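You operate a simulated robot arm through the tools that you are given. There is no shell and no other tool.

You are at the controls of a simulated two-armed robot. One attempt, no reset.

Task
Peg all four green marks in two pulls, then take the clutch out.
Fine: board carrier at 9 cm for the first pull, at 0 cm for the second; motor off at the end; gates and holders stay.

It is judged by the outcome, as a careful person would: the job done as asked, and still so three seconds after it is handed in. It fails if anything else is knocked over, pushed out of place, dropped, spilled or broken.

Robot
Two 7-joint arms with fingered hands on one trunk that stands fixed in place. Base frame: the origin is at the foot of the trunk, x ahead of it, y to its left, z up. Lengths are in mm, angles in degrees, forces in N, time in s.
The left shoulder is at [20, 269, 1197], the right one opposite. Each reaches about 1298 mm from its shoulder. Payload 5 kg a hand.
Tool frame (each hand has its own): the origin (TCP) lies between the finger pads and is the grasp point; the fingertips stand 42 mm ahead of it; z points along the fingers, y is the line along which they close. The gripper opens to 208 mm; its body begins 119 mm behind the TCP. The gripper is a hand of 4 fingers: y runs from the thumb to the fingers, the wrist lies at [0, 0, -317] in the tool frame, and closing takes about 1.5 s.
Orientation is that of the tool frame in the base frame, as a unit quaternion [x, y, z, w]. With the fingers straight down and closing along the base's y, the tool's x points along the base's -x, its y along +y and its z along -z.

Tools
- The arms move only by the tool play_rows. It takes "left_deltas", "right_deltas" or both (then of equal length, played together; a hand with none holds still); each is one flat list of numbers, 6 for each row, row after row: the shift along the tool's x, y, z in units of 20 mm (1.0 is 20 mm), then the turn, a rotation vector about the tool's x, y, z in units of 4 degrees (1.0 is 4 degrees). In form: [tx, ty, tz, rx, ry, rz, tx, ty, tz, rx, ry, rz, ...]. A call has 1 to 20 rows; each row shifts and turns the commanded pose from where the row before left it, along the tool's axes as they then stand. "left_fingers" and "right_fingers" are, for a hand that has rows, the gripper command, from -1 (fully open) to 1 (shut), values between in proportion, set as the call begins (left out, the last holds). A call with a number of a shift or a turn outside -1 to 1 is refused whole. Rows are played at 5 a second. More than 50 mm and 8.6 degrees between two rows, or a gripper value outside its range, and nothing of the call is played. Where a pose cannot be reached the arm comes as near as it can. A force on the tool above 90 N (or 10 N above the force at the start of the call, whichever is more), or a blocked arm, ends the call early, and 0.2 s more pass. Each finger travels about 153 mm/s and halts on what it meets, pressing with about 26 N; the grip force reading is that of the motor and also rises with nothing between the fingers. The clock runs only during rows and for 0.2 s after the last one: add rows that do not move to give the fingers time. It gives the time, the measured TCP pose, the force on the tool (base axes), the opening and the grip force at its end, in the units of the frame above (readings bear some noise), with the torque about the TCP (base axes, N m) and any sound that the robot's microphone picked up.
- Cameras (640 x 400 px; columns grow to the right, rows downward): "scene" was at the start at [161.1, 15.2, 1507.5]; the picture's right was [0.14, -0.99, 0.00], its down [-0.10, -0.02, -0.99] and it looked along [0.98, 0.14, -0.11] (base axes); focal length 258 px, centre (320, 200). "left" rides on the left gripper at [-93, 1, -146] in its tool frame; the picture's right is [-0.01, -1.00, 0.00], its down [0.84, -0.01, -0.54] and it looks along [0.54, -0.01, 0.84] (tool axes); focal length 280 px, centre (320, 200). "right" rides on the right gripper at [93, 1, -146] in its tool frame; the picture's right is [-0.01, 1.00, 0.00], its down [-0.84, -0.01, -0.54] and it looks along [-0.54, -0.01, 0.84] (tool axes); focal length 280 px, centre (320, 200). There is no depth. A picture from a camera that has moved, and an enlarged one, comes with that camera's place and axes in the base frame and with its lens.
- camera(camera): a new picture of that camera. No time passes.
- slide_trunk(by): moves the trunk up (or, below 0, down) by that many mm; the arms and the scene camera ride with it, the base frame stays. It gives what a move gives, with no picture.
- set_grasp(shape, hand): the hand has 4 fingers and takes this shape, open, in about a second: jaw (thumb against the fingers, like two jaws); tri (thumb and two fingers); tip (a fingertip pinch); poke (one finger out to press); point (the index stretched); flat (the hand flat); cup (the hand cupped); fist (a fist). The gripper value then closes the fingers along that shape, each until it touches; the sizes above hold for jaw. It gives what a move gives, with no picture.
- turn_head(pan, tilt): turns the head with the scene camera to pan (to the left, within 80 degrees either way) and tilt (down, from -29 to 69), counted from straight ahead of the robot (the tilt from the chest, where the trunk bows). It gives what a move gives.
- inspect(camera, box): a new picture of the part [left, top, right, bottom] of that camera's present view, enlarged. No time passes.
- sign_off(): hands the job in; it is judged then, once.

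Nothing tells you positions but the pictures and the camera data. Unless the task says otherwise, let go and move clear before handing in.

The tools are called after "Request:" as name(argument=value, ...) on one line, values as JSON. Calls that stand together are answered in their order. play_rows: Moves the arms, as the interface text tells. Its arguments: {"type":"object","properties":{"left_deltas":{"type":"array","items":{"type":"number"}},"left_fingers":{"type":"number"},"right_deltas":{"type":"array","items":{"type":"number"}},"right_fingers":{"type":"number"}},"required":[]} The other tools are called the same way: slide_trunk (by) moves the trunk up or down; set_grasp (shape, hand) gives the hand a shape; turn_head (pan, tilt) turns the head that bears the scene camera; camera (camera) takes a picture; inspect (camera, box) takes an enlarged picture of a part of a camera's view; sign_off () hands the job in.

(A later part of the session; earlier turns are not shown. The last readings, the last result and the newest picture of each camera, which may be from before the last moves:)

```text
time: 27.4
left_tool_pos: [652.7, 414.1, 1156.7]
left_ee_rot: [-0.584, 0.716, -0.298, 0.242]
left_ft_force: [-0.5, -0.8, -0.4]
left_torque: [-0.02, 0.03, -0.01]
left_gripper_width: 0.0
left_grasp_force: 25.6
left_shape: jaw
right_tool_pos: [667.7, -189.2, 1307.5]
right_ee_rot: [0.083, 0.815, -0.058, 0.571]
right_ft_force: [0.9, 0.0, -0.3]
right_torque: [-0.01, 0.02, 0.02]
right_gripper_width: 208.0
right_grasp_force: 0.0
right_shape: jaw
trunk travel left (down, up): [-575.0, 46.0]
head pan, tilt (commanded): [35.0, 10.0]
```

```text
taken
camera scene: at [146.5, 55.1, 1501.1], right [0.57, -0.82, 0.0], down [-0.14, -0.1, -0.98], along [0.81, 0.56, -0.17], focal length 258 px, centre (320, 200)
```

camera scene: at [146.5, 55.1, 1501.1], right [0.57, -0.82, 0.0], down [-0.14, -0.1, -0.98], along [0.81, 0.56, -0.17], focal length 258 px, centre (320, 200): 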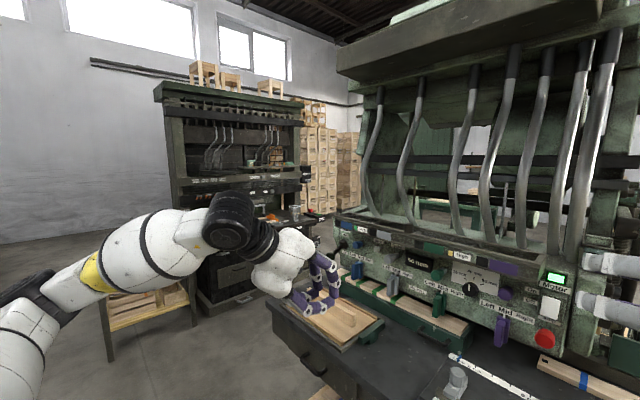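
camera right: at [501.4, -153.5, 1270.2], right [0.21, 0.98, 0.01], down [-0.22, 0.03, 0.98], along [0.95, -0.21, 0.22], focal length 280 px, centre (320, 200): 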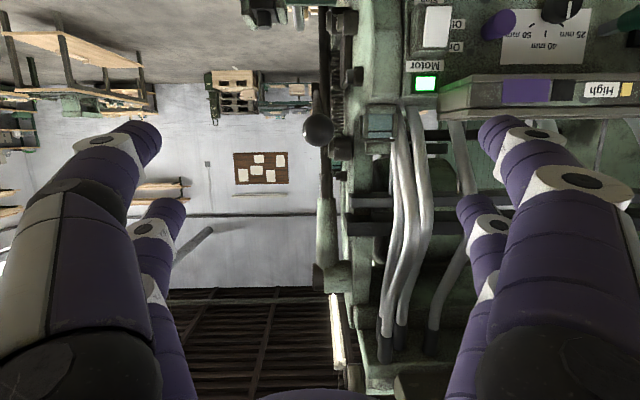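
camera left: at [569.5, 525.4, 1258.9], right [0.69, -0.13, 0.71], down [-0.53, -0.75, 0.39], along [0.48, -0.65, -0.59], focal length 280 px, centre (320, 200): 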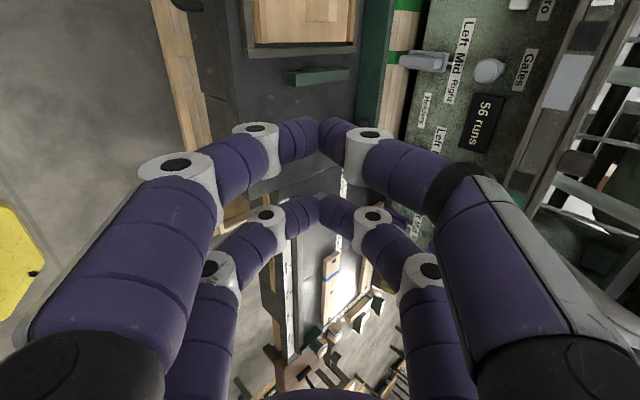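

Closed, the jaw is too blunt to get beside the handle in the tight space under the holders, so the poke finger is the right pusher after all. I'll set poke again and roll the left hand back, so that its camera looks down on the ruler from above.

Request:
set_grasp(hand="left", shape="poke")

Request:
play_rows(left_deltas=[0, 0, 0, 0, 0, 1, 0, 0, 0, 0, 0, 1, 0, 0, 0, 0, 0, 1, 0, 0, 0, 0, 0, 1, 0, 0, 0, 0, 0, 1, 0, 0, 0, 0, 0, 1, 0, 0, 0, 0, 0, 1, 0, 0, 0, 0, 0, 1, 0, 0, 0, 0, 0, 1, 0, 0, 0, 0, 0, 1, 0, 0, 0, 0, 0, 1, 0, 0, 0, 0, 0, 1, 0, 0, 0, 0, 0, 1, 0, 0, 0, 0, 0, 1, 0, 0, 0, 0, 0, 1, 0, 0, 0, 0, 0, 1, 0, 0, 0, 0, 0, 1, 0, 0, 0, 0, 0, 1, 0, 0, 0, 0, 0, 1, 0, 0, 0, 0, 0, 1])

Request:
play_rows(left_deltas=[0, 0, 0, 0, 0, 1, 0, 0, 0, 0, 0, 1, 0, 0, 0, 0, 0, 0.5, 0, 0, 0, 0, 0, 0])

Request:
camera(camera="left")

Request:
inspect(camera="scene", box=[200, 180, 440, 340])

```text
time: 28.3
left_tool_pos: [652.9, 414.6, 1158.6]
left_ee_rot: [-0.584, 0.716, -0.297, 0.242]
left_ft_force: [-0.6, -0.6, 0.5]
left_torque: [-0.01, 0.01, -0.02]
left_gripper_width: 0.0
left_grasp_force: 0.0
left_shape: poke
right_tool_pos: [667.4, -188.4, 1307.8]
right_ee_rot: [0.083, 0.815, -0.058, 0.571]
right_ft_force: [0.0, -0.2, 0.6]
right_torque: [0.01, 0.02, -0.02]
right_gripper_width: 207.9
right_grasp_force: 0.1
right_shape: jaw
trunk travel left (down, up): [-575.0, 46.0]
head pan, tilt (commanded): [35.0, 10.0]
```

```text
time: 32.5
left_tool_pos: [652.5, 414.7, 1157.5]
left_ee_rot: [0.013, 0.923, -0.071, 0.377]
left_ft_force: [-0.8, -0.2, 0.6]
left_torque: [0.03, -0.01, -0.01]
left_gripper_width: 0.0
left_grasp_force: 0.0
left_shape: poke
right_tool_pos: [666.4, -189.2, 1308.5]
right_ee_rot: [0.084, 0.815, -0.059, 0.571]
right_ft_force: [0.0, -0.7, 0.5]
right_torque: [0.0, 0.0, 0.01]
right_gripper_width: 207.7
right_grasp_force: 0.1
right_shape: jaw
trunk travel left (down, up): [-575.0, 46.0]
head pan, tilt (commanded): [35.0, 10.0]
```

```text
time: 33.5
left_tool_pos: [653.2, 414.2, 1157.9]
left_ee_rot: [0.094, 0.919, -0.039, 0.381]
left_ft_force: [-0.3, -0.8, 0.6]
left_torque: [0.01, -0.01, 0.01]
left_gripper_width: 0.1
left_grasp_force: 0.2
left_shape: poke
right_tool_pos: [667.1, -188.1, 1308.3]
right_ee_rot: [0.083, 0.815, -0.058, 0.57]
right_ft_force: [0.4, 0.3, 0.5]
right_torque: [-0.02, 0.02, -0.01]
right_gripper_width: 207.6
right_grasp_force: 0.1
right_shape: jaw
trunk travel left (down, up): [-575.0, 46.0]
head pan, tilt (commanded): [35.0, 10.0]
```

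```text
taken
camera left: at [616.4, 422.5, 1326.2], right [-0.19, -0.98, 0.01], down [-0.96, 0.18, -0.21], along [0.21, -0.05, -0.98], focal length 280 px, centre (320, 200)
```

left: 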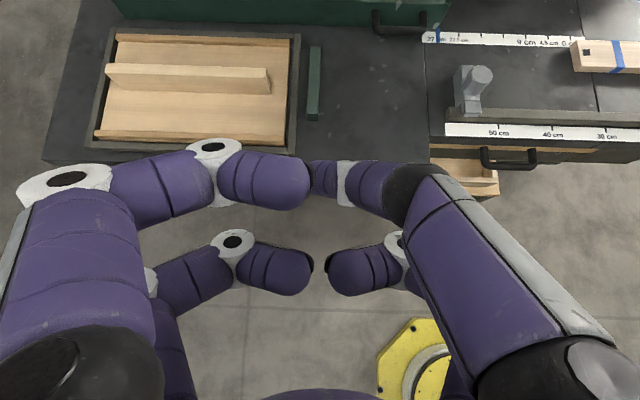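

```text
2.50 times, centred on (320, 260) of scene
camera zoom: at [146.0, 55.1, 1501.2], right [0.57, -0.82, 0.0], down [-0.14, -0.1, -0.98], along [0.81, 0.56, -0.17], focal length 646 px, centre (320, 50)
```

zoom: 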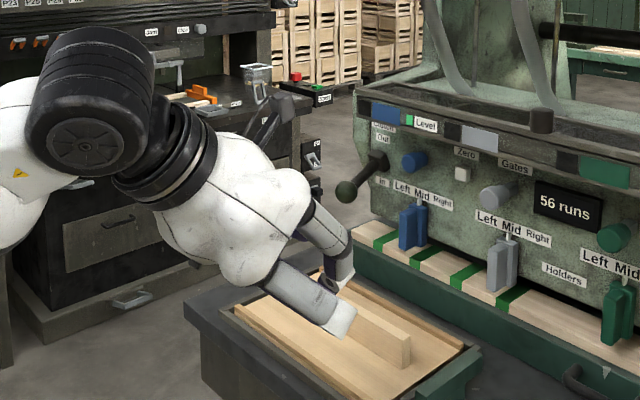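

From the left camera the clamp of the left tray (right face near s≈505 mm, top z≈884) leaves little room for the folded fingers beside the handle. I'll check other hand shapes in the air for a slimmer pusher.

Request:
set_grasp(hand="left", shape="flat")

Request:
camera(camera="left")

Request:
inspect(camera="scene", box=[200, 180, 380, 340])

Request:
set_grasp(hand="left", shape="tip")

Request:
camera(camera="left")

Request:
inspect(camera="scene", box=[200, 180, 380, 340])

Request:
set_grasp(hand="left", shape="fist")

Request:
camera(camera="left")

Request:
inspect(camera="scene", box=[200, 180, 380, 340])

```text
time: 34.4
left_tool_pos: [653.0, 415.0, 1157.8]
left_ee_rot: [0.093, 0.919, -0.038, 0.381]
left_ft_force: [-0.2, -0.1, 0.2]
left_torque: [-0.02, -0.01, -0.01]
left_gripper_width: 0.0
left_grasp_force: 0.1
left_shape: flat
right_tool_pos: [667.4, -188.2, 1309.3]
right_ee_rot: [0.083, 0.815, -0.058, 0.57]
right_ft_force: [0.5, 0.5, -0.3]
right_torque: [0.03, 0.01, 0.0]
right_gripper_width: 208.2
right_grasp_force: 0.1
right_shape: jaw
trunk travel left (down, up): [-575.0, 46.0]
head pan, tilt (commanded): [35.0, 10.0]
```

```text
taken
camera left: at [616.4, 422.5, 1326.2], right [-0.19, -0.98, 0.01], down [-0.96, 0.18, -0.21], along [0.21, -0.05, -0.98], focal length 280 px, centre (320, 200)
```

left: 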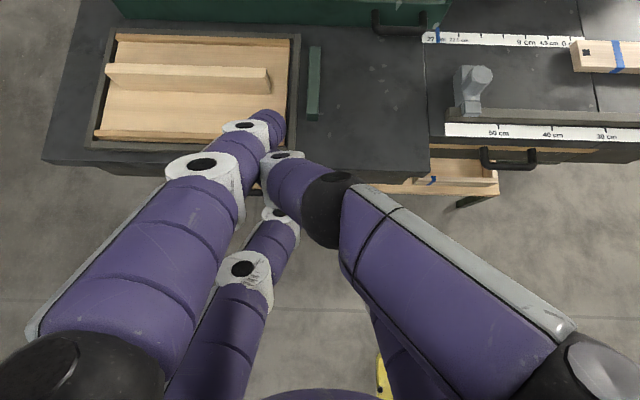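

```text
2.50 times, centred on (290, 260) of scene
camera zoom: at [146.0, 55.1, 1501.2], right [0.57, -0.82, 0.0], down [-0.14, -0.1, -0.98], along [0.81, 0.56, -0.17], focal length 646 px, centre (395, 50)
```

zoom: 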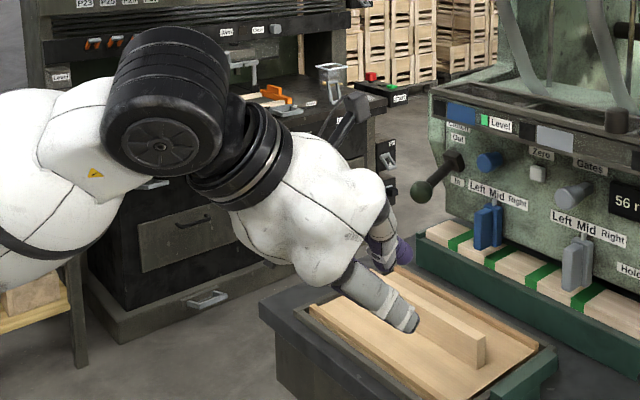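

```text
time: 35.3
left_tool_pos: [652.8, 414.9, 1157.5]
left_ee_rot: [0.094, 0.919, -0.039, 0.38]
left_ft_force: [0.5, 0.7, 0.1]
left_torque: [0.01, -0.01, -0.01]
left_gripper_width: 207.9
left_grasp_force: 0.0
left_shape: tip
right_tool_pos: [667.8, -189.7, 1308.8]
right_ee_rot: [0.084, 0.815, -0.059, 0.57]
right_ft_force: [0.9, -0.3, -0.1]
right_torque: [-0.02, -0.01, 0.01]
right_gripper_width: 208.0
right_grasp_force: 0.0
right_shape: jaw
trunk travel left (down, up): [-575.0, 46.0]
head pan, tilt (commanded): [35.0, 10.0]
```

```text
taken
camera left: at [616.4, 422.5, 1326.3], right [-0.19, -0.98, 0.01], down [-0.96, 0.18, -0.21], along [0.21, -0.05, -0.98], focal length 280 px, centre (320, 200)
```

left: 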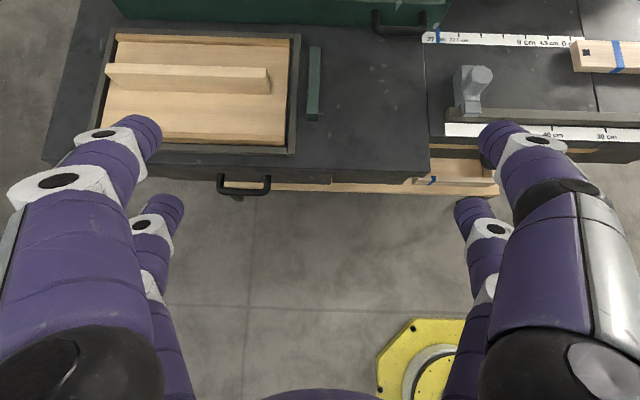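

```text
2.50 times, centred on (290, 260) of scene
camera zoom: at [146.0, 55.1, 1501.2], right [0.57, -0.82, 0.0], down [-0.14, -0.1, -0.98], along [0.81, 0.56, -0.17], focal length 646 px, centre (395, 50)
```

zoom: 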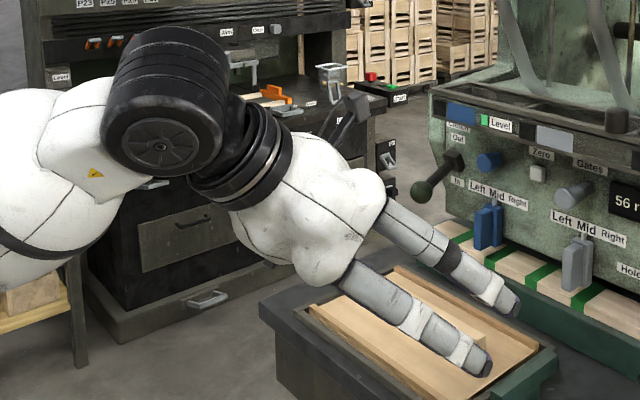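

```text
time: 36.2
left_tool_pos: [652.5, 414.4, 1156.5]
left_ee_rot: [0.094, 0.919, -0.039, 0.381]
left_ft_force: [-0.6, -0.5, -1.3]
left_torque: [0.02, -0.03, -0.01]
left_gripper_width: 0.0
left_grasp_force: 0.0
left_shape: fist
right_tool_pos: [667.0, -188.3, 1309.4]
right_ee_rot: [0.083, 0.815, -0.058, 0.571]
right_ft_force: [-0.5, 0.2, 0.1]
right_torque: [0.03, -0.01, -0.03]
right_gripper_width: 207.9
right_grasp_force: 0.1
right_shape: jaw
trunk travel left (down, up): [-575.0, 46.0]
head pan, tilt (commanded): [35.0, 10.0]
```

```text
taken
camera left: at [616.3, 422.4, 1326.3], right [-0.19, -0.98, 0.01], down [-0.96, 0.18, -0.21], along [0.21, -0.05, -0.98], focal length 280 px, centre (320, 200)
```

left: 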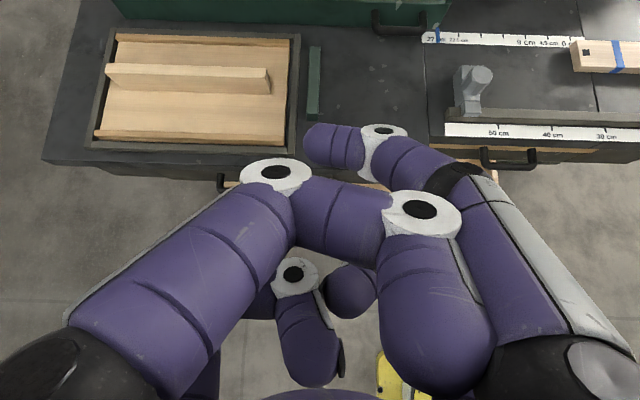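

```text
2.50 times, centred on (290, 260) of scene
camera zoom: at [145.9, 55.0, 1501.2], right [0.57, -0.82, 0.0], down [-0.14, -0.1, -0.98], along [0.81, 0.56, -0.17], focal length 646 px, centre (395, 50)
```

zoom: 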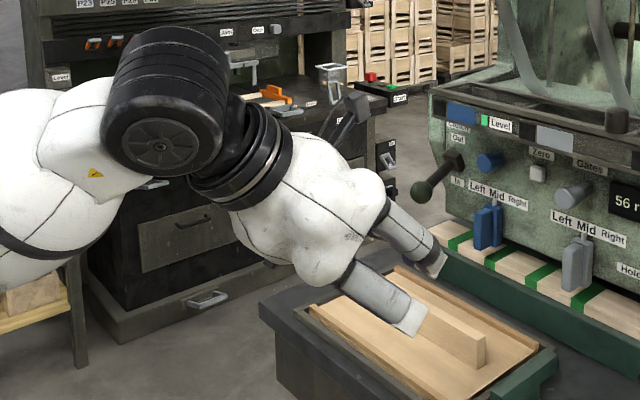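

The flat shape is useful: one pair of fingers stretches out straight well ahead of the folded thumb. Rolled 90° that gives a thin, stiff pusher, so I'll set flat and roll the left hand again.

Request:
set_grasp(hand="left", shape="flat")

Request:
play_rows(left_deltas=[0, 0, 0, 0, 0, -1, 0, 0, 0, 0, 0, -1, 0, 0, 0, 0, 0, -1, 0, 0, 0, 0, 0, -1, 0, 0, 0, 0, 0, -1, 0, 0, 0, 0, 0, -1, 0, 0, 0, 0, 0, -1, 0, 0, 0, 0, 0, -1, 0, 0, 0, 0, 0, -1, 0, 0, 0, 0, 0, -1, 0, 0, 0, 0, 0, -1, 0, 0, 0, 0, 0, -1, 0, 0, 0, 0, 0, -1, 0, 0, 0, 0, 0, -1, 0, 0, 0, 0, 0, -1, 0, 0, 0, 0, 0, -1, 0, 0, 0, 0, 0, -1, 0, 0, 0, 0, 0, -1, 0, 0, 0, 0, 0, -1, 0, 0, 0, 0, 0, -1])

Request:
play_rows(left_deltas=[0, 0, 0, 0, 0, -1, 0, 0, 0, 0, 0, -1, 0, 0, 0, 0, 0, -0.5, 0, 0, 0, 0, 0, 0])

Request:
camera(camera="left")

Request:
inspect(camera="scene", box=[200, 180, 380, 340])

```text
time: 37.1
left_tool_pos: [651.9, 414.5, 1158.4]
left_ee_rot: [0.093, 0.919, -0.038, 0.381]
left_ft_force: [-0.2, 0.4, -0.5]
left_torque: [-0.03, 0.01, -0.04]
left_gripper_width: 201.8
left_grasp_force: 0.0
left_shape: flat
right_tool_pos: [667.5, -188.8, 1307.9]
right_ee_rot: [0.083, 0.815, -0.058, 0.57]
right_ft_force: [-0.7, -0.8, 0.7]
right_torque: [0.03, 0.01, 0.0]
right_gripper_width: 207.8
right_grasp_force: 0.1
right_shape: jaw
trunk travel left (down, up): [-575.0, 46.0]
head pan, tilt (commanded): [35.0, 10.0]
```

```text
time: 41.3
left_tool_pos: [653.9, 415.6, 1156.7]
left_ee_rot: [-0.52, 0.763, -0.275, 0.267]
left_ft_force: [-0.5, -0.7, 0.0]
left_torque: [-0.04, -0.03, -0.01]
left_gripper_width: 201.9
left_grasp_force: 0.1
left_shape: flat
right_tool_pos: [667.6, -188.2, 1308.0]
right_ee_rot: [0.084, 0.815, -0.059, 0.57]
right_ft_force: [0.1, 0.2, 0.3]
right_torque: [0.01, 0.02, -0.01]
right_gripper_width: 207.9
right_grasp_force: 0.1
right_shape: jaw
trunk travel left (down, up): [-575.0, 46.0]
head pan, tilt (commanded): [35.0, 10.0]
```

```text
time: 42.3
left_tool_pos: [653.5, 414.5, 1156.3]
left_ee_rot: [-0.584, 0.716, -0.296, 0.242]
left_ft_force: [-0.1, -0.2, -0.4]
left_torque: [0.03, -0.01, 0.03]
left_gripper_width: 201.8
left_grasp_force: 0.1
left_shape: flat
right_tool_pos: [667.3, -188.5, 1309.3]
right_ee_rot: [0.083, 0.815, -0.059, 0.57]
right_ft_force: [-0.6, -0.5, 0.8]
right_torque: [0.0, -0.02, 0.04]
right_gripper_width: 207.7
right_grasp_force: 0.0
right_shape: jaw
trunk travel left (down, up): [-575.0, 46.0]
head pan, tilt (commanded): [35.0, 10.0]
```

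```text
taken
camera left: at [569.8, 525.8, 1259.0], right [0.7, -0.13, 0.71], down [-0.53, -0.75, 0.39], along [0.48, -0.65, -0.59], focal length 280 px, centre (320, 200)
```

left: 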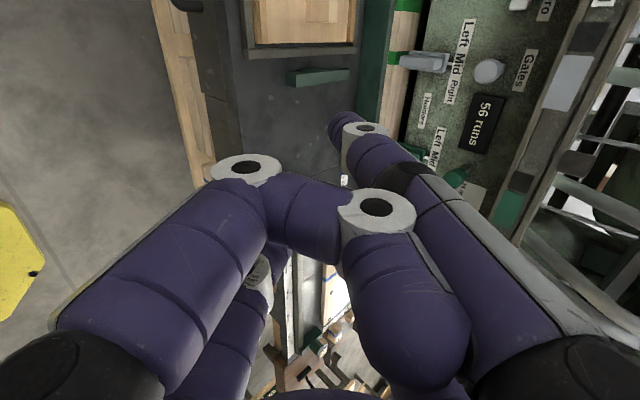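

```text
2.50 times, centred on (290, 260) of scene
camera zoom: at [146.0, 55.1, 1501.2], right [0.57, -0.82, 0.0], down [-0.14, -0.1, -0.98], along [0.81, 0.56, -0.17], focal length 646 px, centre (395, 50)
```

zoom: 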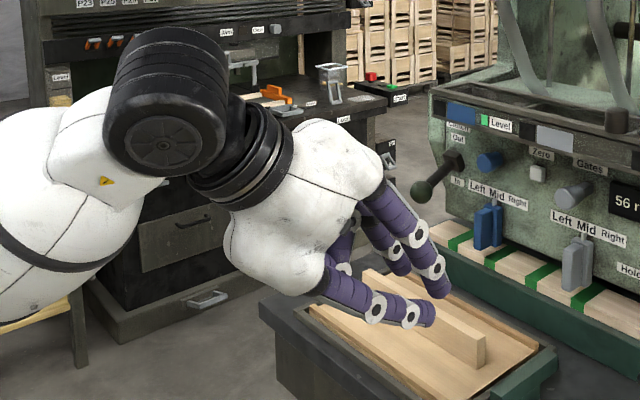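

This flat came out differently than before, since fingers folded in the fist seem caught. I'll open to jaw first, then set flat again and look.

Request:
set_grasp(hand="left", shape="jaw")

Request:
play_rows(left_deltas=[0, 0, 0, 0, 0, 0, 0, 0, 0, 0, 0, 0, 0, 0, 0, 0, 0, 0, 0, 0, 0, 0, 0, 0], left_fingers=-1)

Request:
camera(camera="left")

Request:
set_grasp(hand="left", shape="flat")

Request:
play_rows(left_deltas=[0, 0, 0, 0, 0, 0, 0, 0, 0, 0, 0, 0, 0, 0, 0, 0, 0, 0, 0, 0, 0, 0, 0, 0])

Request:
camera(camera="left")

Request:
inspect(camera="scene", box=[200, 180, 380, 340])

```text
time: 43.2
left_tool_pos: [652.9, 412.9, 1158.0]
left_ee_rot: [-0.583, 0.716, -0.298, 0.242]
left_ft_force: [0.7, 0.6, 1.4]
left_torque: [0.02, 0.02, -0.03]
left_gripper_width: 208.0
left_grasp_force: 0.0
left_shape: jaw
right_tool_pos: [667.8, -189.7, 1307.6]
right_ee_rot: [0.083, 0.815, -0.059, 0.57]
right_ft_force: [0.0, -0.1, -0.6]
right_torque: [-0.02, 0.01, 0.0]
right_gripper_width: 207.8
right_grasp_force: 0.0
right_shape: jaw
trunk travel left (down, up): [-575.0, 46.0]
head pan, tilt (commanded): [35.0, 10.0]
```

```text
time: 44.2
left_tool_pos: [653.7, 413.7, 1156.7]
left_ee_rot: [-0.584, 0.716, -0.297, 0.242]
left_ft_force: [-0.3, 0.1, -0.1]
left_torque: [0.0, 0.0, -0.02]
left_gripper_width: 207.8
left_grasp_force: 0.0
left_shape: jaw
right_tool_pos: [668.1, -189.2, 1308.3]
right_ee_rot: [0.083, 0.815, -0.059, 0.571]
right_ft_force: [-0.4, 0.1, -0.1]
right_torque: [0.03, -0.03, 0.03]
right_gripper_width: 207.9
right_grasp_force: 0.1
right_shape: jaw
trunk travel left (down, up): [-575.0, 46.0]
head pan, tilt (commanded): [35.0, 10.0]
```

```text
taken
camera left: at [569.8, 525.9, 1259.0], right [0.7, -0.13, 0.71], down [-0.53, -0.75, 0.39], along [0.48, -0.65, -0.59], focal length 280 px, centre (320, 200)
```

left: 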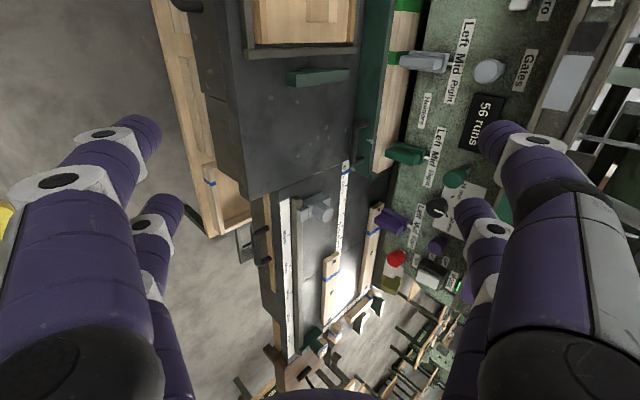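

```text
time: 45.1
left_tool_pos: [653.8, 413.6, 1157.1]
left_ee_rot: [-0.584, 0.716, -0.298, 0.242]
left_ft_force: [0.0, 0.7, 1.2]
left_torque: [0.03, 0.01, -0.05]
left_gripper_width: 0.0
left_grasp_force: 0.0
left_shape: flat
right_tool_pos: [668.1, -189.4, 1308.2]
right_ee_rot: [0.083, 0.815, -0.058, 0.57]
right_ft_force: [0.3, 0.7, 0.3]
right_torque: [-0.01, 0.02, 0.02]
right_gripper_width: 207.9
right_grasp_force: 0.2
right_shape: jaw
trunk travel left (down, up): [-575.0, 46.0]
head pan, tilt (commanded): [35.0, 10.0]
```

```text
time: 46.1
left_tool_pos: [654.9, 414.2, 1157.8]
left_ee_rot: [-0.583, 0.716, -0.297, 0.242]
left_ft_force: [0.5, 0.0, -0.2]
left_torque: [0.01, 0.01, -0.01]
left_gripper_width: 0.3
left_grasp_force: 0.1
left_shape: flat
right_tool_pos: [666.5, -189.1, 1307.8]
right_ee_rot: [0.084, 0.815, -0.059, 0.57]
right_ft_force: [-0.1, 0.9, -0.7]
right_torque: [0.01, 0.0, -0.03]
right_gripper_width: 207.8
right_grasp_force: 0.0
right_shape: jaw
trunk travel left (down, up): [-575.0, 46.0]
head pan, tilt (commanded): [35.0, 10.0]
```

```text
taken
camera left: at [569.8, 525.9, 1259.0], right [0.7, -0.13, 0.71], down [-0.53, -0.75, 0.39], along [0.48, -0.65, -0.59], focal length 280 px, centre (320, 200)
```

left: 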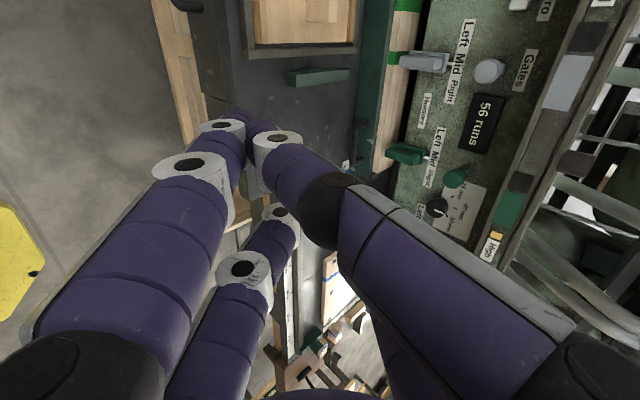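

```text
2.50 times, centred on (290, 260) of scene
camera zoom: at [146.0, 55.1, 1501.2], right [0.57, -0.82, 0.0], down [-0.14, -0.1, -0.98], along [0.81, 0.56, -0.17], focal length 646 px, centre (395, 50)
```

zoom: 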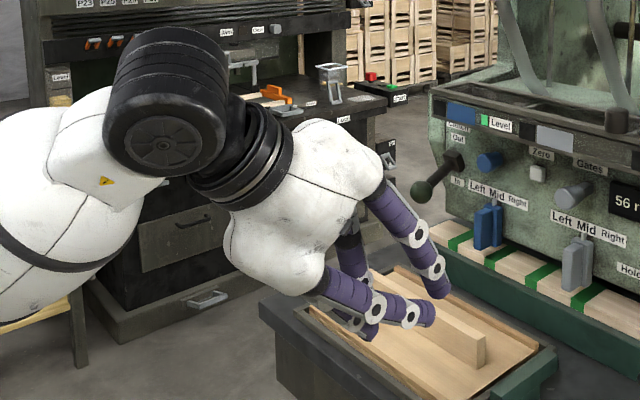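

The flat shape isn't a clean blade, so I'll go back to the poke shape; my geometry shows it fits beside the handle if the hand is tilted about 55° forward. Setting jaw then poke, rolling back and tilting.

Request:
set_grasp(hand="left", shape="jaw")

Request:
set_grasp(hand="left", shape="poke")

Request:
play_rows(left_deltas=[0, 0, 0, 0, 0, 1, 0, 0, 0, 0, 0, 1, 0, 0, 0, 0, 0, 1, 0, 0, 0, 0, 0, 1, 0, 0, 0, 0, 0, 1, 0, 0, 0, 0, 0, 1, 0, 0, 0, 0, 0, 1, 0, 0, 0, 0, 0, 1, 0, 0, 0, 0, 0, 1, 0, 0, 0, 0, 0, 1, 0, 0, 0, 0, 0, 1, 0, 0, 0, 0, 0, 1, 0, 0, 0, 0, 0, 1, 0, 0, 0, 0, 0, 1, 0, 0, 0, 0, 0, 1, 0, 0, 0, 0, 0, 1, 0, 0, 0, 0, 0, 1, 0, 0, 0, 0, 0, 1, 0, 0, 0, 0, 0, 1, 0, 0, 0, 0, 0, 1])

Request:
play_rows(left_deltas=[0, 0, 0, 0, 0, 1, 0, 0, 0, 0, 0, 1, 0, 0, 0, 0, 0, 0.5, 0, 0, 0, 0, -1, 0, 0, 0, 0, 0, -1, 0, 0, 0, 0, 0, -0.6, 0, 0, 0, 0, 0, 0, 0])

Request:
camera(camera="left")

Request:
inspect(camera="left", box=[300, 0, 600, 190])

Request:
inspect(camera="scene", box=[200, 180, 380, 340])

```text
time: 47.0
left_tool_pos: [652.6, 414.7, 1157.6]
left_ee_rot: [-0.584, 0.716, -0.296, 0.242]
left_ft_force: [0.1, -0.1, 0.4]
left_torque: [0.03, -0.02, -0.03]
left_gripper_width: 207.8
left_grasp_force: 0.0
left_shape: jaw
right_tool_pos: [666.2, -188.5, 1309.4]
right_ee_rot: [0.083, 0.815, -0.059, 0.571]
right_ft_force: [0.0, -0.3, -0.4]
right_torque: [-0.03, 0.01, 0.0]
right_gripper_width: 208.0
right_grasp_force: 0.1
right_shape: jaw
trunk travel left (down, up): [-575.0, 46.0]
head pan, tilt (commanded): [35.0, 10.0]
```

```text
time: 47.9
left_tool_pos: [653.6, 414.3, 1158.2]
left_ee_rot: [-0.583, 0.716, -0.297, 0.242]
left_ft_force: [-0.3, 1.0, 0.3]
left_torque: [-0.01, -0.03, 0.0]
left_gripper_width: 0.2
left_grasp_force: 0.0
left_shape: poke
right_tool_pos: [666.5, -188.1, 1308.8]
right_ee_rot: [0.084, 0.815, -0.059, 0.57]
right_ft_force: [-0.2, -0.3, -0.4]
right_torque: [0.03, 0.01, 0.01]
right_gripper_width: 207.7
right_grasp_force: 0.0
right_shape: jaw
trunk travel left (down, up): [-575.0, 46.0]
head pan, tilt (commanded): [35.0, 10.0]
```

```text
time: 52.1
left_tool_pos: [653.2, 413.5, 1156.4]
left_ee_rot: [0.014, 0.924, -0.072, 0.376]
left_ft_force: [0.7, -0.1, -0.1]
left_torque: [-0.02, -0.02, -0.01]
left_gripper_width: 0.0
left_grasp_force: 0.1
left_shape: poke
right_tool_pos: [665.7, -188.9, 1308.4]
right_ee_rot: [0.083, 0.815, -0.059, 0.571]
right_ft_force: [-0.3, -0.8, 1.1]
right_torque: [0.02, 0.0, 0.0]
right_gripper_width: 207.9
right_grasp_force: 0.1
right_shape: jaw
trunk travel left (down, up): [-575.0, 46.0]
head pan, tilt (commanded): [35.0, 10.0]
```

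```text
time: 53.7
left_tool_pos: [653.5, 414.5, 1157.5]
left_ee_rot: [0.09, 0.881, -0.048, 0.463]
left_ft_force: [-1.1, 0.3, -0.4]
left_torque: [0.0, -0.01, 0.02]
left_gripper_width: 0.0
left_grasp_force: 0.0
left_shape: poke
right_tool_pos: [667.0, -188.3, 1308.6]
right_ee_rot: [0.084, 0.815, -0.059, 0.571]
right_ft_force: [0.1, -0.8, -0.2]
right_torque: [-0.01, -0.01, -0.03]
right_gripper_width: 207.8
right_grasp_force: 0.1
right_shape: jaw
trunk travel left (down, up): [-575.0, 46.0]
head pan, tilt (commanded): [35.0, 10.0]
```

```text
taken
camera left: at [587.1, 428.3, 1316.7], right [-0.19, -0.98, 0.01], down [-0.91, 0.17, -0.39], along [0.38, -0.09, -0.92], focal length 280 px, centre (320, 200)
```

left: 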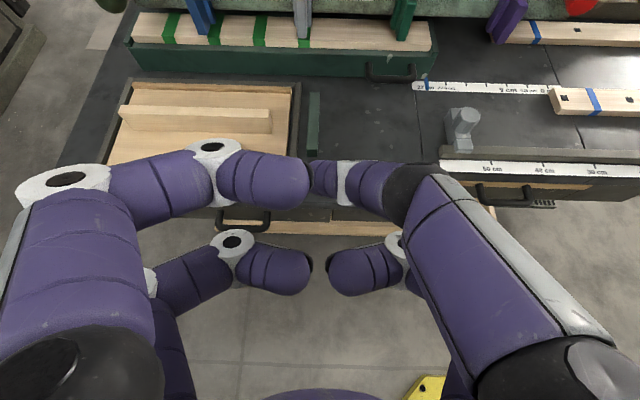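

```text
2.11 times, centred on (450, 95) of left
camera zoom: at [587.1, 428.3, 1316.7], right [-0.19, -0.98, 0.01], down [-0.91, 0.17, -0.39], along [0.38, -0.09, -0.92], focal length 590 px, centre (46, 421)
```

zoom: 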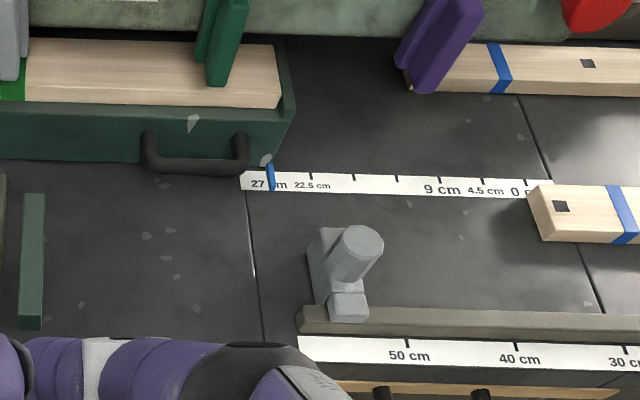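

```text
2.50 times, centred on (290, 260) of scene
camera zoom: at [145.9, 55.0, 1501.2], right [0.57, -0.82, 0.0], down [-0.14, -0.1, -0.98], along [0.81, 0.56, -0.17], focal length 646 px, centre (395, 50)
```

zoom: 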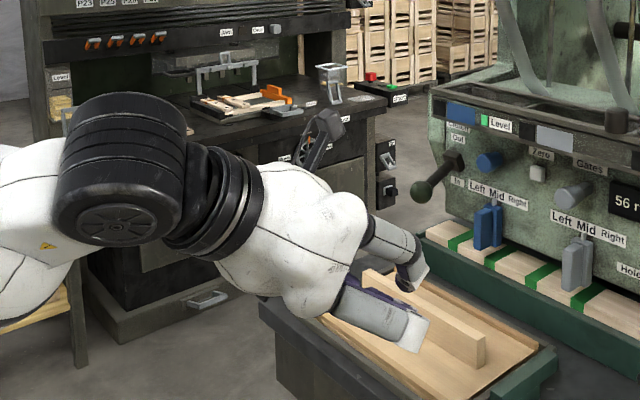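

The hand is in poke shape looking down at the handle; my refined estimate puts the handle at s≈302–409 mm along the ruler axis with its centre near z≈887. I'll glide the left hand along its pointing direction to a pre-insert point 100 mm short of the spot beside the handle's left leg.

Request:
play_rows(left_deltas=[0, 0, 0, 0, 0.95, 0, -0.097, -0.182, 0.969, 0, 0, 0, -0.097, -0.182, 0.969, 0, 0, 0, -0.097, -0.182, 0.969, 0, 0, 0, -0.097, -0.182, 0.969, 0, 0, 0, -0.097, -0.182, 0.969, 0, 0, 0, -0.097, -0.182, 0.969, 0, 0, 0, -0.097, -0.182, 0.969, 0, 0, 0, -0.097, -0.182, 0.969, 0, 0, 0, -0.097, -0.182, 0.969, 0, 0, 0, -0.097, -0.182, 0.969, 0, 0, 0, -0.097, -0.182, 0.969, 0, 0, 0, -0.097, -0.182, 0.969, 0, 0, 0, -0.097, -0.182, 0.969, 0, 0, 0, -0.097, -0.182, 0.969, 0, 0, 0, -0.097, -0.182, 0.969, 0, 0, 0, -0.097, -0.182, 0.969, 0, 0, 0, -0.097, -0.182, 0.969, 0, 0, 0, -0.097, -0.182, 0.969, 0, 0, 0])

Request:
camera(camera="left")

Request:
turn_head(pan=10, tilt=28)

Request:
camera(camera="scene")

Request:
inspect(camera="scene", box=[180, 120, 400, 260])

```text
time: 57.7
left_tool_pos: [930.2, 292.2, 967.2]
left_ee_rot: [0.091, 0.895, -0.044, 0.433]
left_ft_force: [-0.6, -0.5, 0.2]
left_torque: [0.04, -0.01, 0.02]
left_gripper_width: 0.1
left_grasp_force: 0.1
left_shape: poke
right_tool_pos: [668.0, -189.2, 1308.3]
right_ee_rot: [0.084, 0.815, -0.059, 0.57]
right_ft_force: [0.1, -0.2, 0.3]
right_torque: [-0.01, -0.01, -0.01]
right_gripper_width: 208.0
right_grasp_force: 0.0
right_shape: jaw
trunk travel left (down, up): [-575.0, 46.0]
head pan, tilt (commanded): [35.0, 10.0]
```

```text
taken
camera left: at [874.2, 303.5, 1130.8], right [-0.19, -0.98, 0.01], down [-0.93, 0.18, -0.33], along [0.32, -0.07, -0.95], focal length 280 px, centre (320, 200)
```

left: 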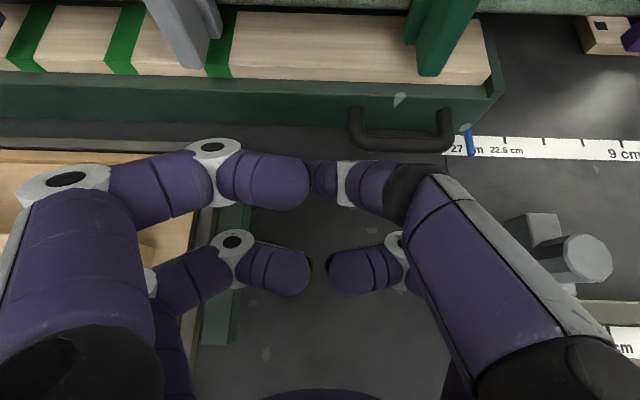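

```text
time: 58.6
left_tool_pos: [928.9, 292.6, 967.9]
left_ee_rot: [0.091, 0.895, -0.044, 0.434]
left_ft_force: [-0.7, 0.2, -0.6]
left_torque: [-0.02, 0.02, -0.02]
left_gripper_width: 0.3
left_grasp_force: 0.0
left_shape: poke
right_tool_pos: [666.5, -188.9, 1309.2]
right_ee_rot: [0.084, 0.815, -0.059, 0.571]
right_ft_force: [0.1, 0.5, 0.4]
right_torque: [-0.01, 0.0, -0.02]
right_gripper_width: 208.0
right_grasp_force: 0.1
right_shape: jaw
trunk travel left (down, up): [-575.0, 46.0]
head pan, tilt (commanded): [10.0, 28.0]
```

```text
taken
camera scene: at [159.5, 17.8, 1472.1], right [0.17, -0.98, 0.0], down [-0.46, -0.08, -0.88], along [0.87, 0.15, -0.47], focal length 258 px, centre (320, 200)
```

scene: 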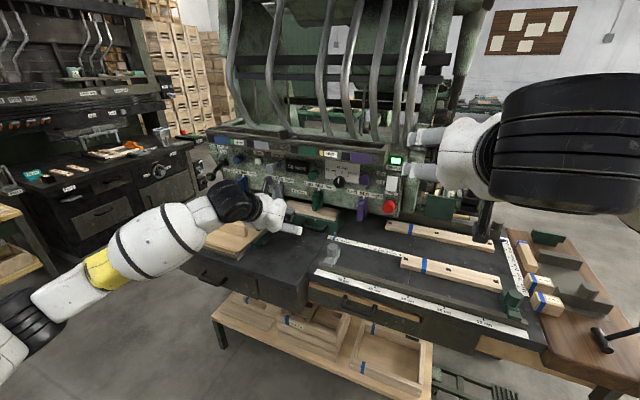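

```text
2.86 times, centred on (290, 190) of scene
camera zoom: at [159.5, 17.8, 1472.1], right [0.17, -0.98, 0.0], down [-0.46, -0.08, -0.88], along [0.87, 0.15, -0.47], focal length 738 px, centre (406, 229)
```

zoom: 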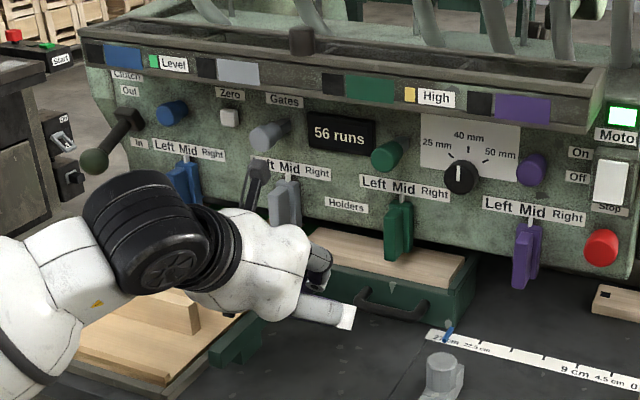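

The left camera shows the handle's left leg just right-forward of the poke tip, matching my numbers. I'll insert 60 mm along the pointing direction and check.

Request:
play_rows(left_deltas=[0, 0, 1, 0, 0, 0, 0, 0, 1, 0, 0, 0, 0, 0, 1, 0, 0, 0])

Request:
camera(camera="left")

Request:
inspect(camera="scene", box=[230, 160, 350, 240])

```text
time: 59.4
left_tool_pos: [975.5, 280.1, 930.2]
left_ee_rot: [0.091, 0.896, -0.044, 0.433]
left_ft_force: [-0.2, 1.0, 0.2]
left_torque: [-0.02, 0.05, -0.01]
left_gripper_width: 0.0
left_grasp_force: 0.0
left_shape: poke
right_tool_pos: [666.8, -187.7, 1308.3]
right_ee_rot: [0.084, 0.815, -0.059, 0.57]
right_ft_force: [-0.2, -0.5, 0.4]
right_torque: [0.01, -0.01, -0.02]
right_gripper_width: 207.6
right_grasp_force: 0.0
right_shape: jaw
trunk travel left (down, up): [-575.0, 46.0]
head pan, tilt (commanded): [10.0, 28.0]
```

```text
taken
camera left: at [919.9, 293.9, 1093.2], right [-0.19, -0.98, 0.01], down [-0.93, 0.18, -0.33], along [0.32, -0.07, -0.95], focal length 280 px, centre (320, 200)
```

left: 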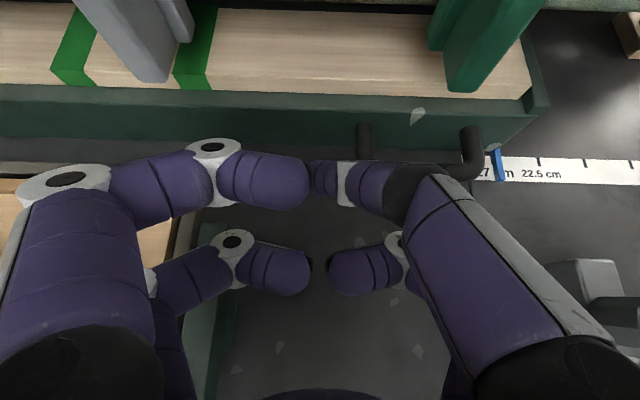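

```text
5.00 times, centred on (290, 200) of scene
camera zoom: at [159.9, 17.7, 1471.9], right [0.17, -0.98, 0.0], down [-0.46, -0.08, -0.88], along [0.87, 0.15, -0.47], focal length 1292 px, centre (470, 200)
```

zoom: 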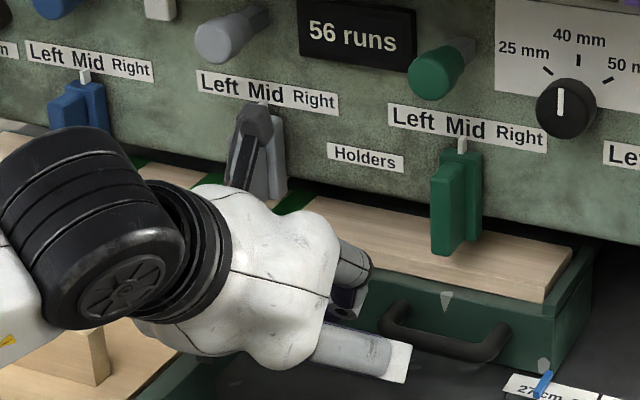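

Clearances look as expected. I'll insert the remaining 40 mm in two steps, watching the force.

Request:
play_rows(left_deltas=[0, 0, 0.5, 0, 0, 0, 0, 0, 0.5, 0, 0, 0])

Request:
camera(camera="left")

Request:
play_rows(left_deltas=[0, 0, 0.5, 0, 0, 0, 0, 0, 0.4, 0, 0, 0])

Request:
camera(camera="left")

Request:
inspect(camera="scene", box=[230, 160, 350, 240])

```text
time: 60.0
left_tool_pos: [990.6, 279.5, 918.8]
left_ee_rot: [0.092, 0.896, -0.044, 0.433]
left_ft_force: [-0.7, -1.5, 3.4]
left_torque: [0.18, 0.08, 0.09]
left_gripper_width: 0.2
left_grasp_force: 0.1
left_shape: poke
right_tool_pos: [667.7, -189.1, 1309.5]
right_ee_rot: [0.084, 0.815, -0.059, 0.571]
right_ft_force: [0.6, -0.9, 0.1]
right_torque: [0.02, -0.01, 0.0]
right_gripper_width: 207.8
right_grasp_force: 0.1
right_shape: jaw
trunk travel left (down, up): [-575.0, 46.0]
head pan, tilt (commanded): [10.0, 28.0]
```

```text
taken
camera left: at [935.1, 291.1, 1081.8], right [-0.19, -0.98, 0.01], down [-0.93, 0.18, -0.33], along [0.32, -0.07, -0.95], focal length 280 px, centre (320, 200)
```

left: 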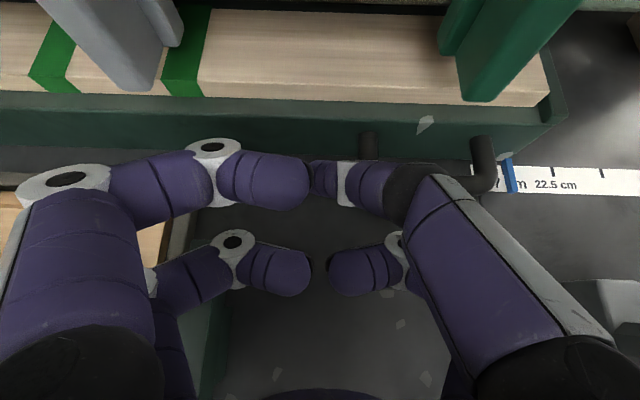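

```text
time: 60.6
left_tool_pos: [1004.2, 274.7, 910.7]
left_ee_rot: [0.092, 0.894, -0.045, 0.435]
left_ft_force: [-0.2, -1.6, 19.1]
left_torque: [1.68, 0.66, 0.1]
left_gripper_width: 0.0
left_grasp_force: 0.2
left_shape: poke
right_tool_pos: [665.3, -189.3, 1308.6]
right_ee_rot: [0.083, 0.815, -0.059, 0.571]
right_ft_force: [-0.1, 0.3, 0.1]
right_torque: [0.0, 0.02, 0.01]
right_gripper_width: 207.8
right_grasp_force: 0.0
right_shape: jaw
trunk travel left (down, up): [-575.0, 46.0]
head pan, tilt (commanded): [10.0, 28.0]
```

```text
taken
camera left: at [948.4, 287.1, 1073.9], right [-0.19, -0.98, 0.01], down [-0.93, 0.18, -0.33], along [0.32, -0.07, -0.94], focal length 280 px, centre (320, 200)
```

left: 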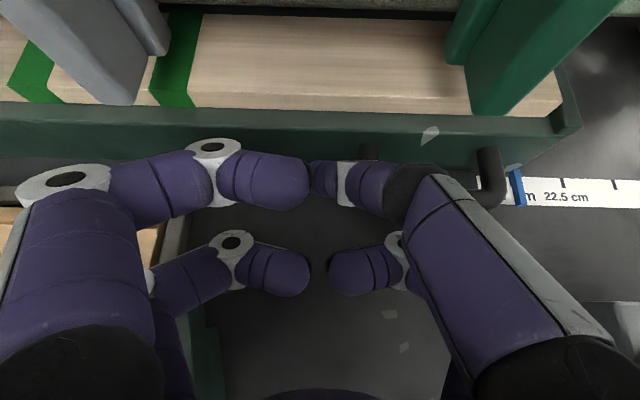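

```text
5.00 times, centred on (290, 200) of scene
camera zoom: at [158.2, 17.0, 1472.4], right [0.17, -0.98, 0.0], down [-0.46, -0.08, -0.88], along [0.87, 0.15, -0.47], focal length 1292 px, centre (470, 200)
```

zoom: 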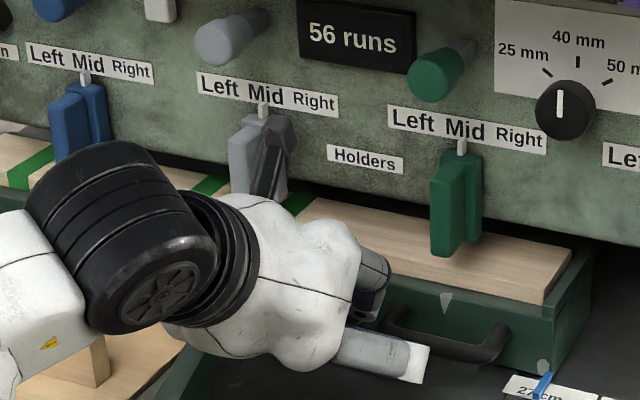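

The reading shows 19 N upward from a point about 88 mm left of the TCP: a folded left knuckle is resting on the tray clamp. I'll lift straight up at once and roll the hand about 15° so that knuckle clears.

Request:
play_rows(left_deltas=[-0.59, 0, -0.46, 0, 0, 0, -0.4, 0, -0.31, 0, 0, 0])

Request:
camera(camera="left")

Request:
inspect(camera="scene", box=[180, 160, 340, 260])

```text
time: 61.2
left_tool_pos: [1005.1, 276.6, 930.8]
left_ee_rot: [0.092, 0.896, -0.045, 0.432]
left_ft_force: [-0.4, 0.2, -0.2]
left_torque: [-0.02, -0.05, 0.04]
left_gripper_width: 0.3
left_grasp_force: 0.1
left_shape: poke
right_tool_pos: [666.7, -188.9, 1307.9]
right_ee_rot: [0.083, 0.815, -0.059, 0.571]
right_ft_force: [1.8, -0.4, 0.4]
right_torque: [-0.01, 0.02, 0.05]
right_gripper_width: 207.9
right_grasp_force: 0.1
right_shape: jaw
trunk travel left (down, up): [-575.0, 46.0]
head pan, tilt (commanded): [10.0, 28.0]
```

```text
taken
camera left: at [949.6, 287.9, 1093.6], right [-0.19, -0.98, 0.01], down [-0.93, 0.18, -0.32], along [0.32, -0.07, -0.95], focal length 280 px, centre (320, 200)
```

left: 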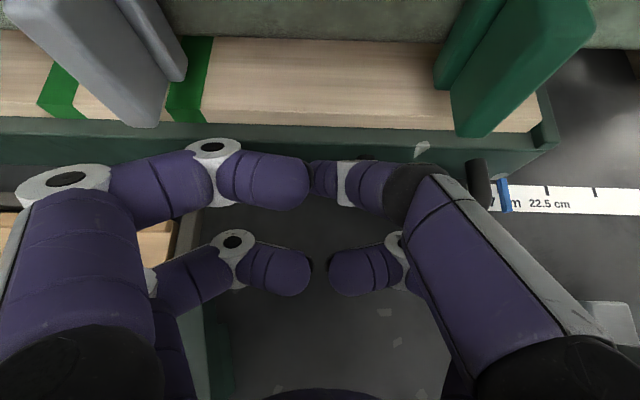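

```text
4.00 times, centred on (260, 210) of scene
camera zoom: at [160.1, 17.6, 1471.9], right [0.17, -0.98, 0.0], down [-0.46, -0.08, -0.88], along [0.87, 0.15, -0.47], focal length 1034 px, centre (560, 160)
```

zoom: 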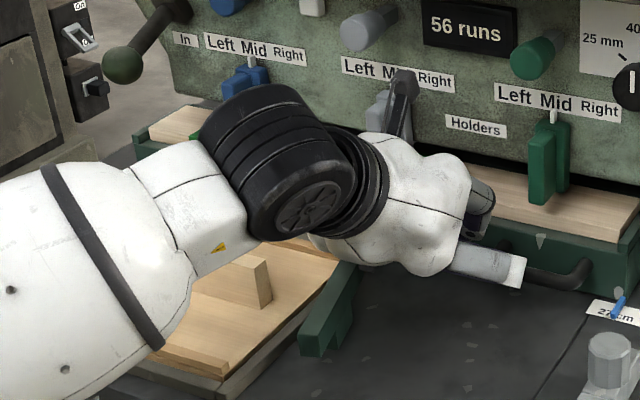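

The clamp looks untouched and the force is back to zero. Now I roll the hand 15° and lower it again to handle height.

Request:
play_rows(left_deltas=[0, 0, 0, 0, 0, 0.9375, 0, 0, 0, 0, 0, 0.9375, 0, 0, 0, 0, 0, 0.9375, 0, 0, 0, 0, 0, 0.9375, 0.381, -0.102, 0.308, 0, 0, 0])

Request:
camera(camera="left")

```text
time: 62.4
left_tool_pos: [1004.5, 275.6, 922.6]
left_ee_rot: [0.207, 0.876, 0.014, 0.435]
left_ft_force: [-0.4, 0.0, 0.2]
left_torque: [0.0, 0.0, -0.02]
left_gripper_width: 0.0
left_grasp_force: 0.1
left_shape: poke
right_tool_pos: [667.6, -189.0, 1307.7]
right_ee_rot: [0.084, 0.815, -0.059, 0.57]
right_ft_force: [0.9, 0.7, 0.1]
right_torque: [-0.01, -0.03, -0.03]
right_gripper_width: 207.7
right_grasp_force: 0.0
right_shape: jaw
trunk travel left (down, up): [-575.0, 46.0]
head pan, tilt (commanded): [10.0, 28.0]
```

```text
taken
camera left: at [942.6, 264.5, 1082.4], right [-0.34, -0.92, -0.19], down [-0.87, 0.39, -0.31], along [0.36, 0.06, -0.93], focal length 280 px, centre (320, 200)
```

left: 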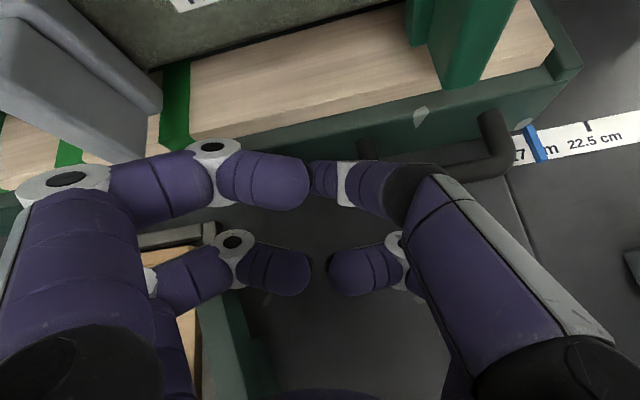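

Force is zero, but a knuckle is near the grey holder. I'll enlarge to check that gap before going lower.

Request:
inspect(camera="left", box=[0, 40, 260, 240])

Request:
inspect(camera="scene", box=[230, 160, 350, 240])

```text
2.00 times, centred on (130, 140) of left
camera zoom: at [942.6, 264.5, 1082.4], right [-0.34, -0.92, -0.19], down [-0.87, 0.39, -0.31], along [0.36, 0.06, -0.93], focal length 561 px, centre (700, 320)
```

zoom: 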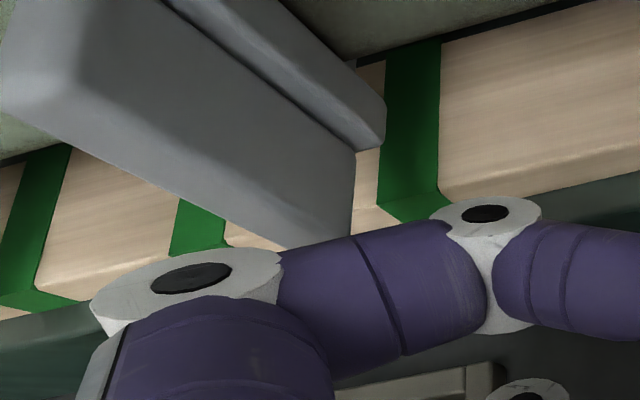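

```text
5.00 times, centred on (290, 200) of scene
camera zoom: at [160.0, 17.8, 1471.9], right [0.17, -0.98, 0.0], down [-0.46, -0.08, -0.88], along [0.87, 0.15, -0.47], focal length 1292 px, centre (470, 200)
```

zoom: 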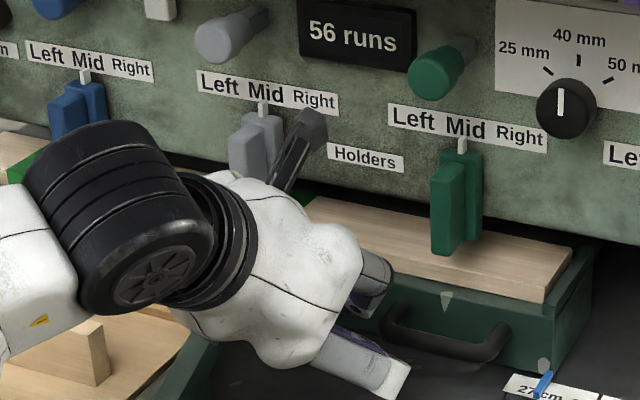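

The finger sits close in front of the grey holder, so I'll ease the roll back to about 10° and lower to handle height, then check force.

Request:
play_rows(left_deltas=[0, 0, 0, 0, 0, -0.65, 0, 0, 0, 0, 0, -0.6, 0.205, -0.037, 0.163, 0, 0, 0, 0.205, -0.037, 0.163, 0, 0, 0])

Request:
inspect(camera="left", box=[0, 40, 440, 320])

```text
time: 63.4
left_tool_pos: [1004.9, 275.3, 910.6]
left_ee_rot: [0.169, 0.884, -0.006, 0.435]
left_ft_force: [0.0, 0.5, -0.6]
left_torque: [0.02, -0.01, -0.02]
left_gripper_width: 0.0
left_grasp_force: 0.1
left_shape: poke
right_tool_pos: [666.3, -188.8, 1307.5]
right_ee_rot: [0.083, 0.815, -0.059, 0.571]
right_ft_force: [0.4, 0.0, -1.0]
right_torque: [-0.04, -0.02, -0.01]
right_gripper_width: 207.9
right_grasp_force: 0.0
right_shape: jaw
trunk travel left (down, up): [-575.0, 46.0]
head pan, tilt (commanded): [10.0, 28.0]
```

```text
1.43 times, centred on (220, 180) of left
camera zoom: at [944.9, 272.1, 1073.4], right [-0.3, -0.95, -0.12], down [-0.89, 0.32, -0.32], along [0.34, 0.02, -0.94], focal length 401 px, centre (463, 229)
```

zoom: 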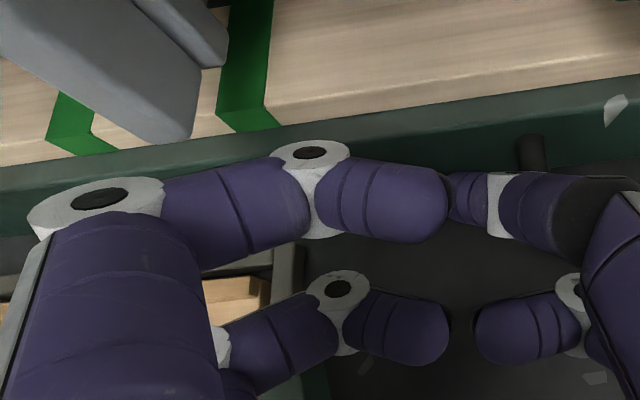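

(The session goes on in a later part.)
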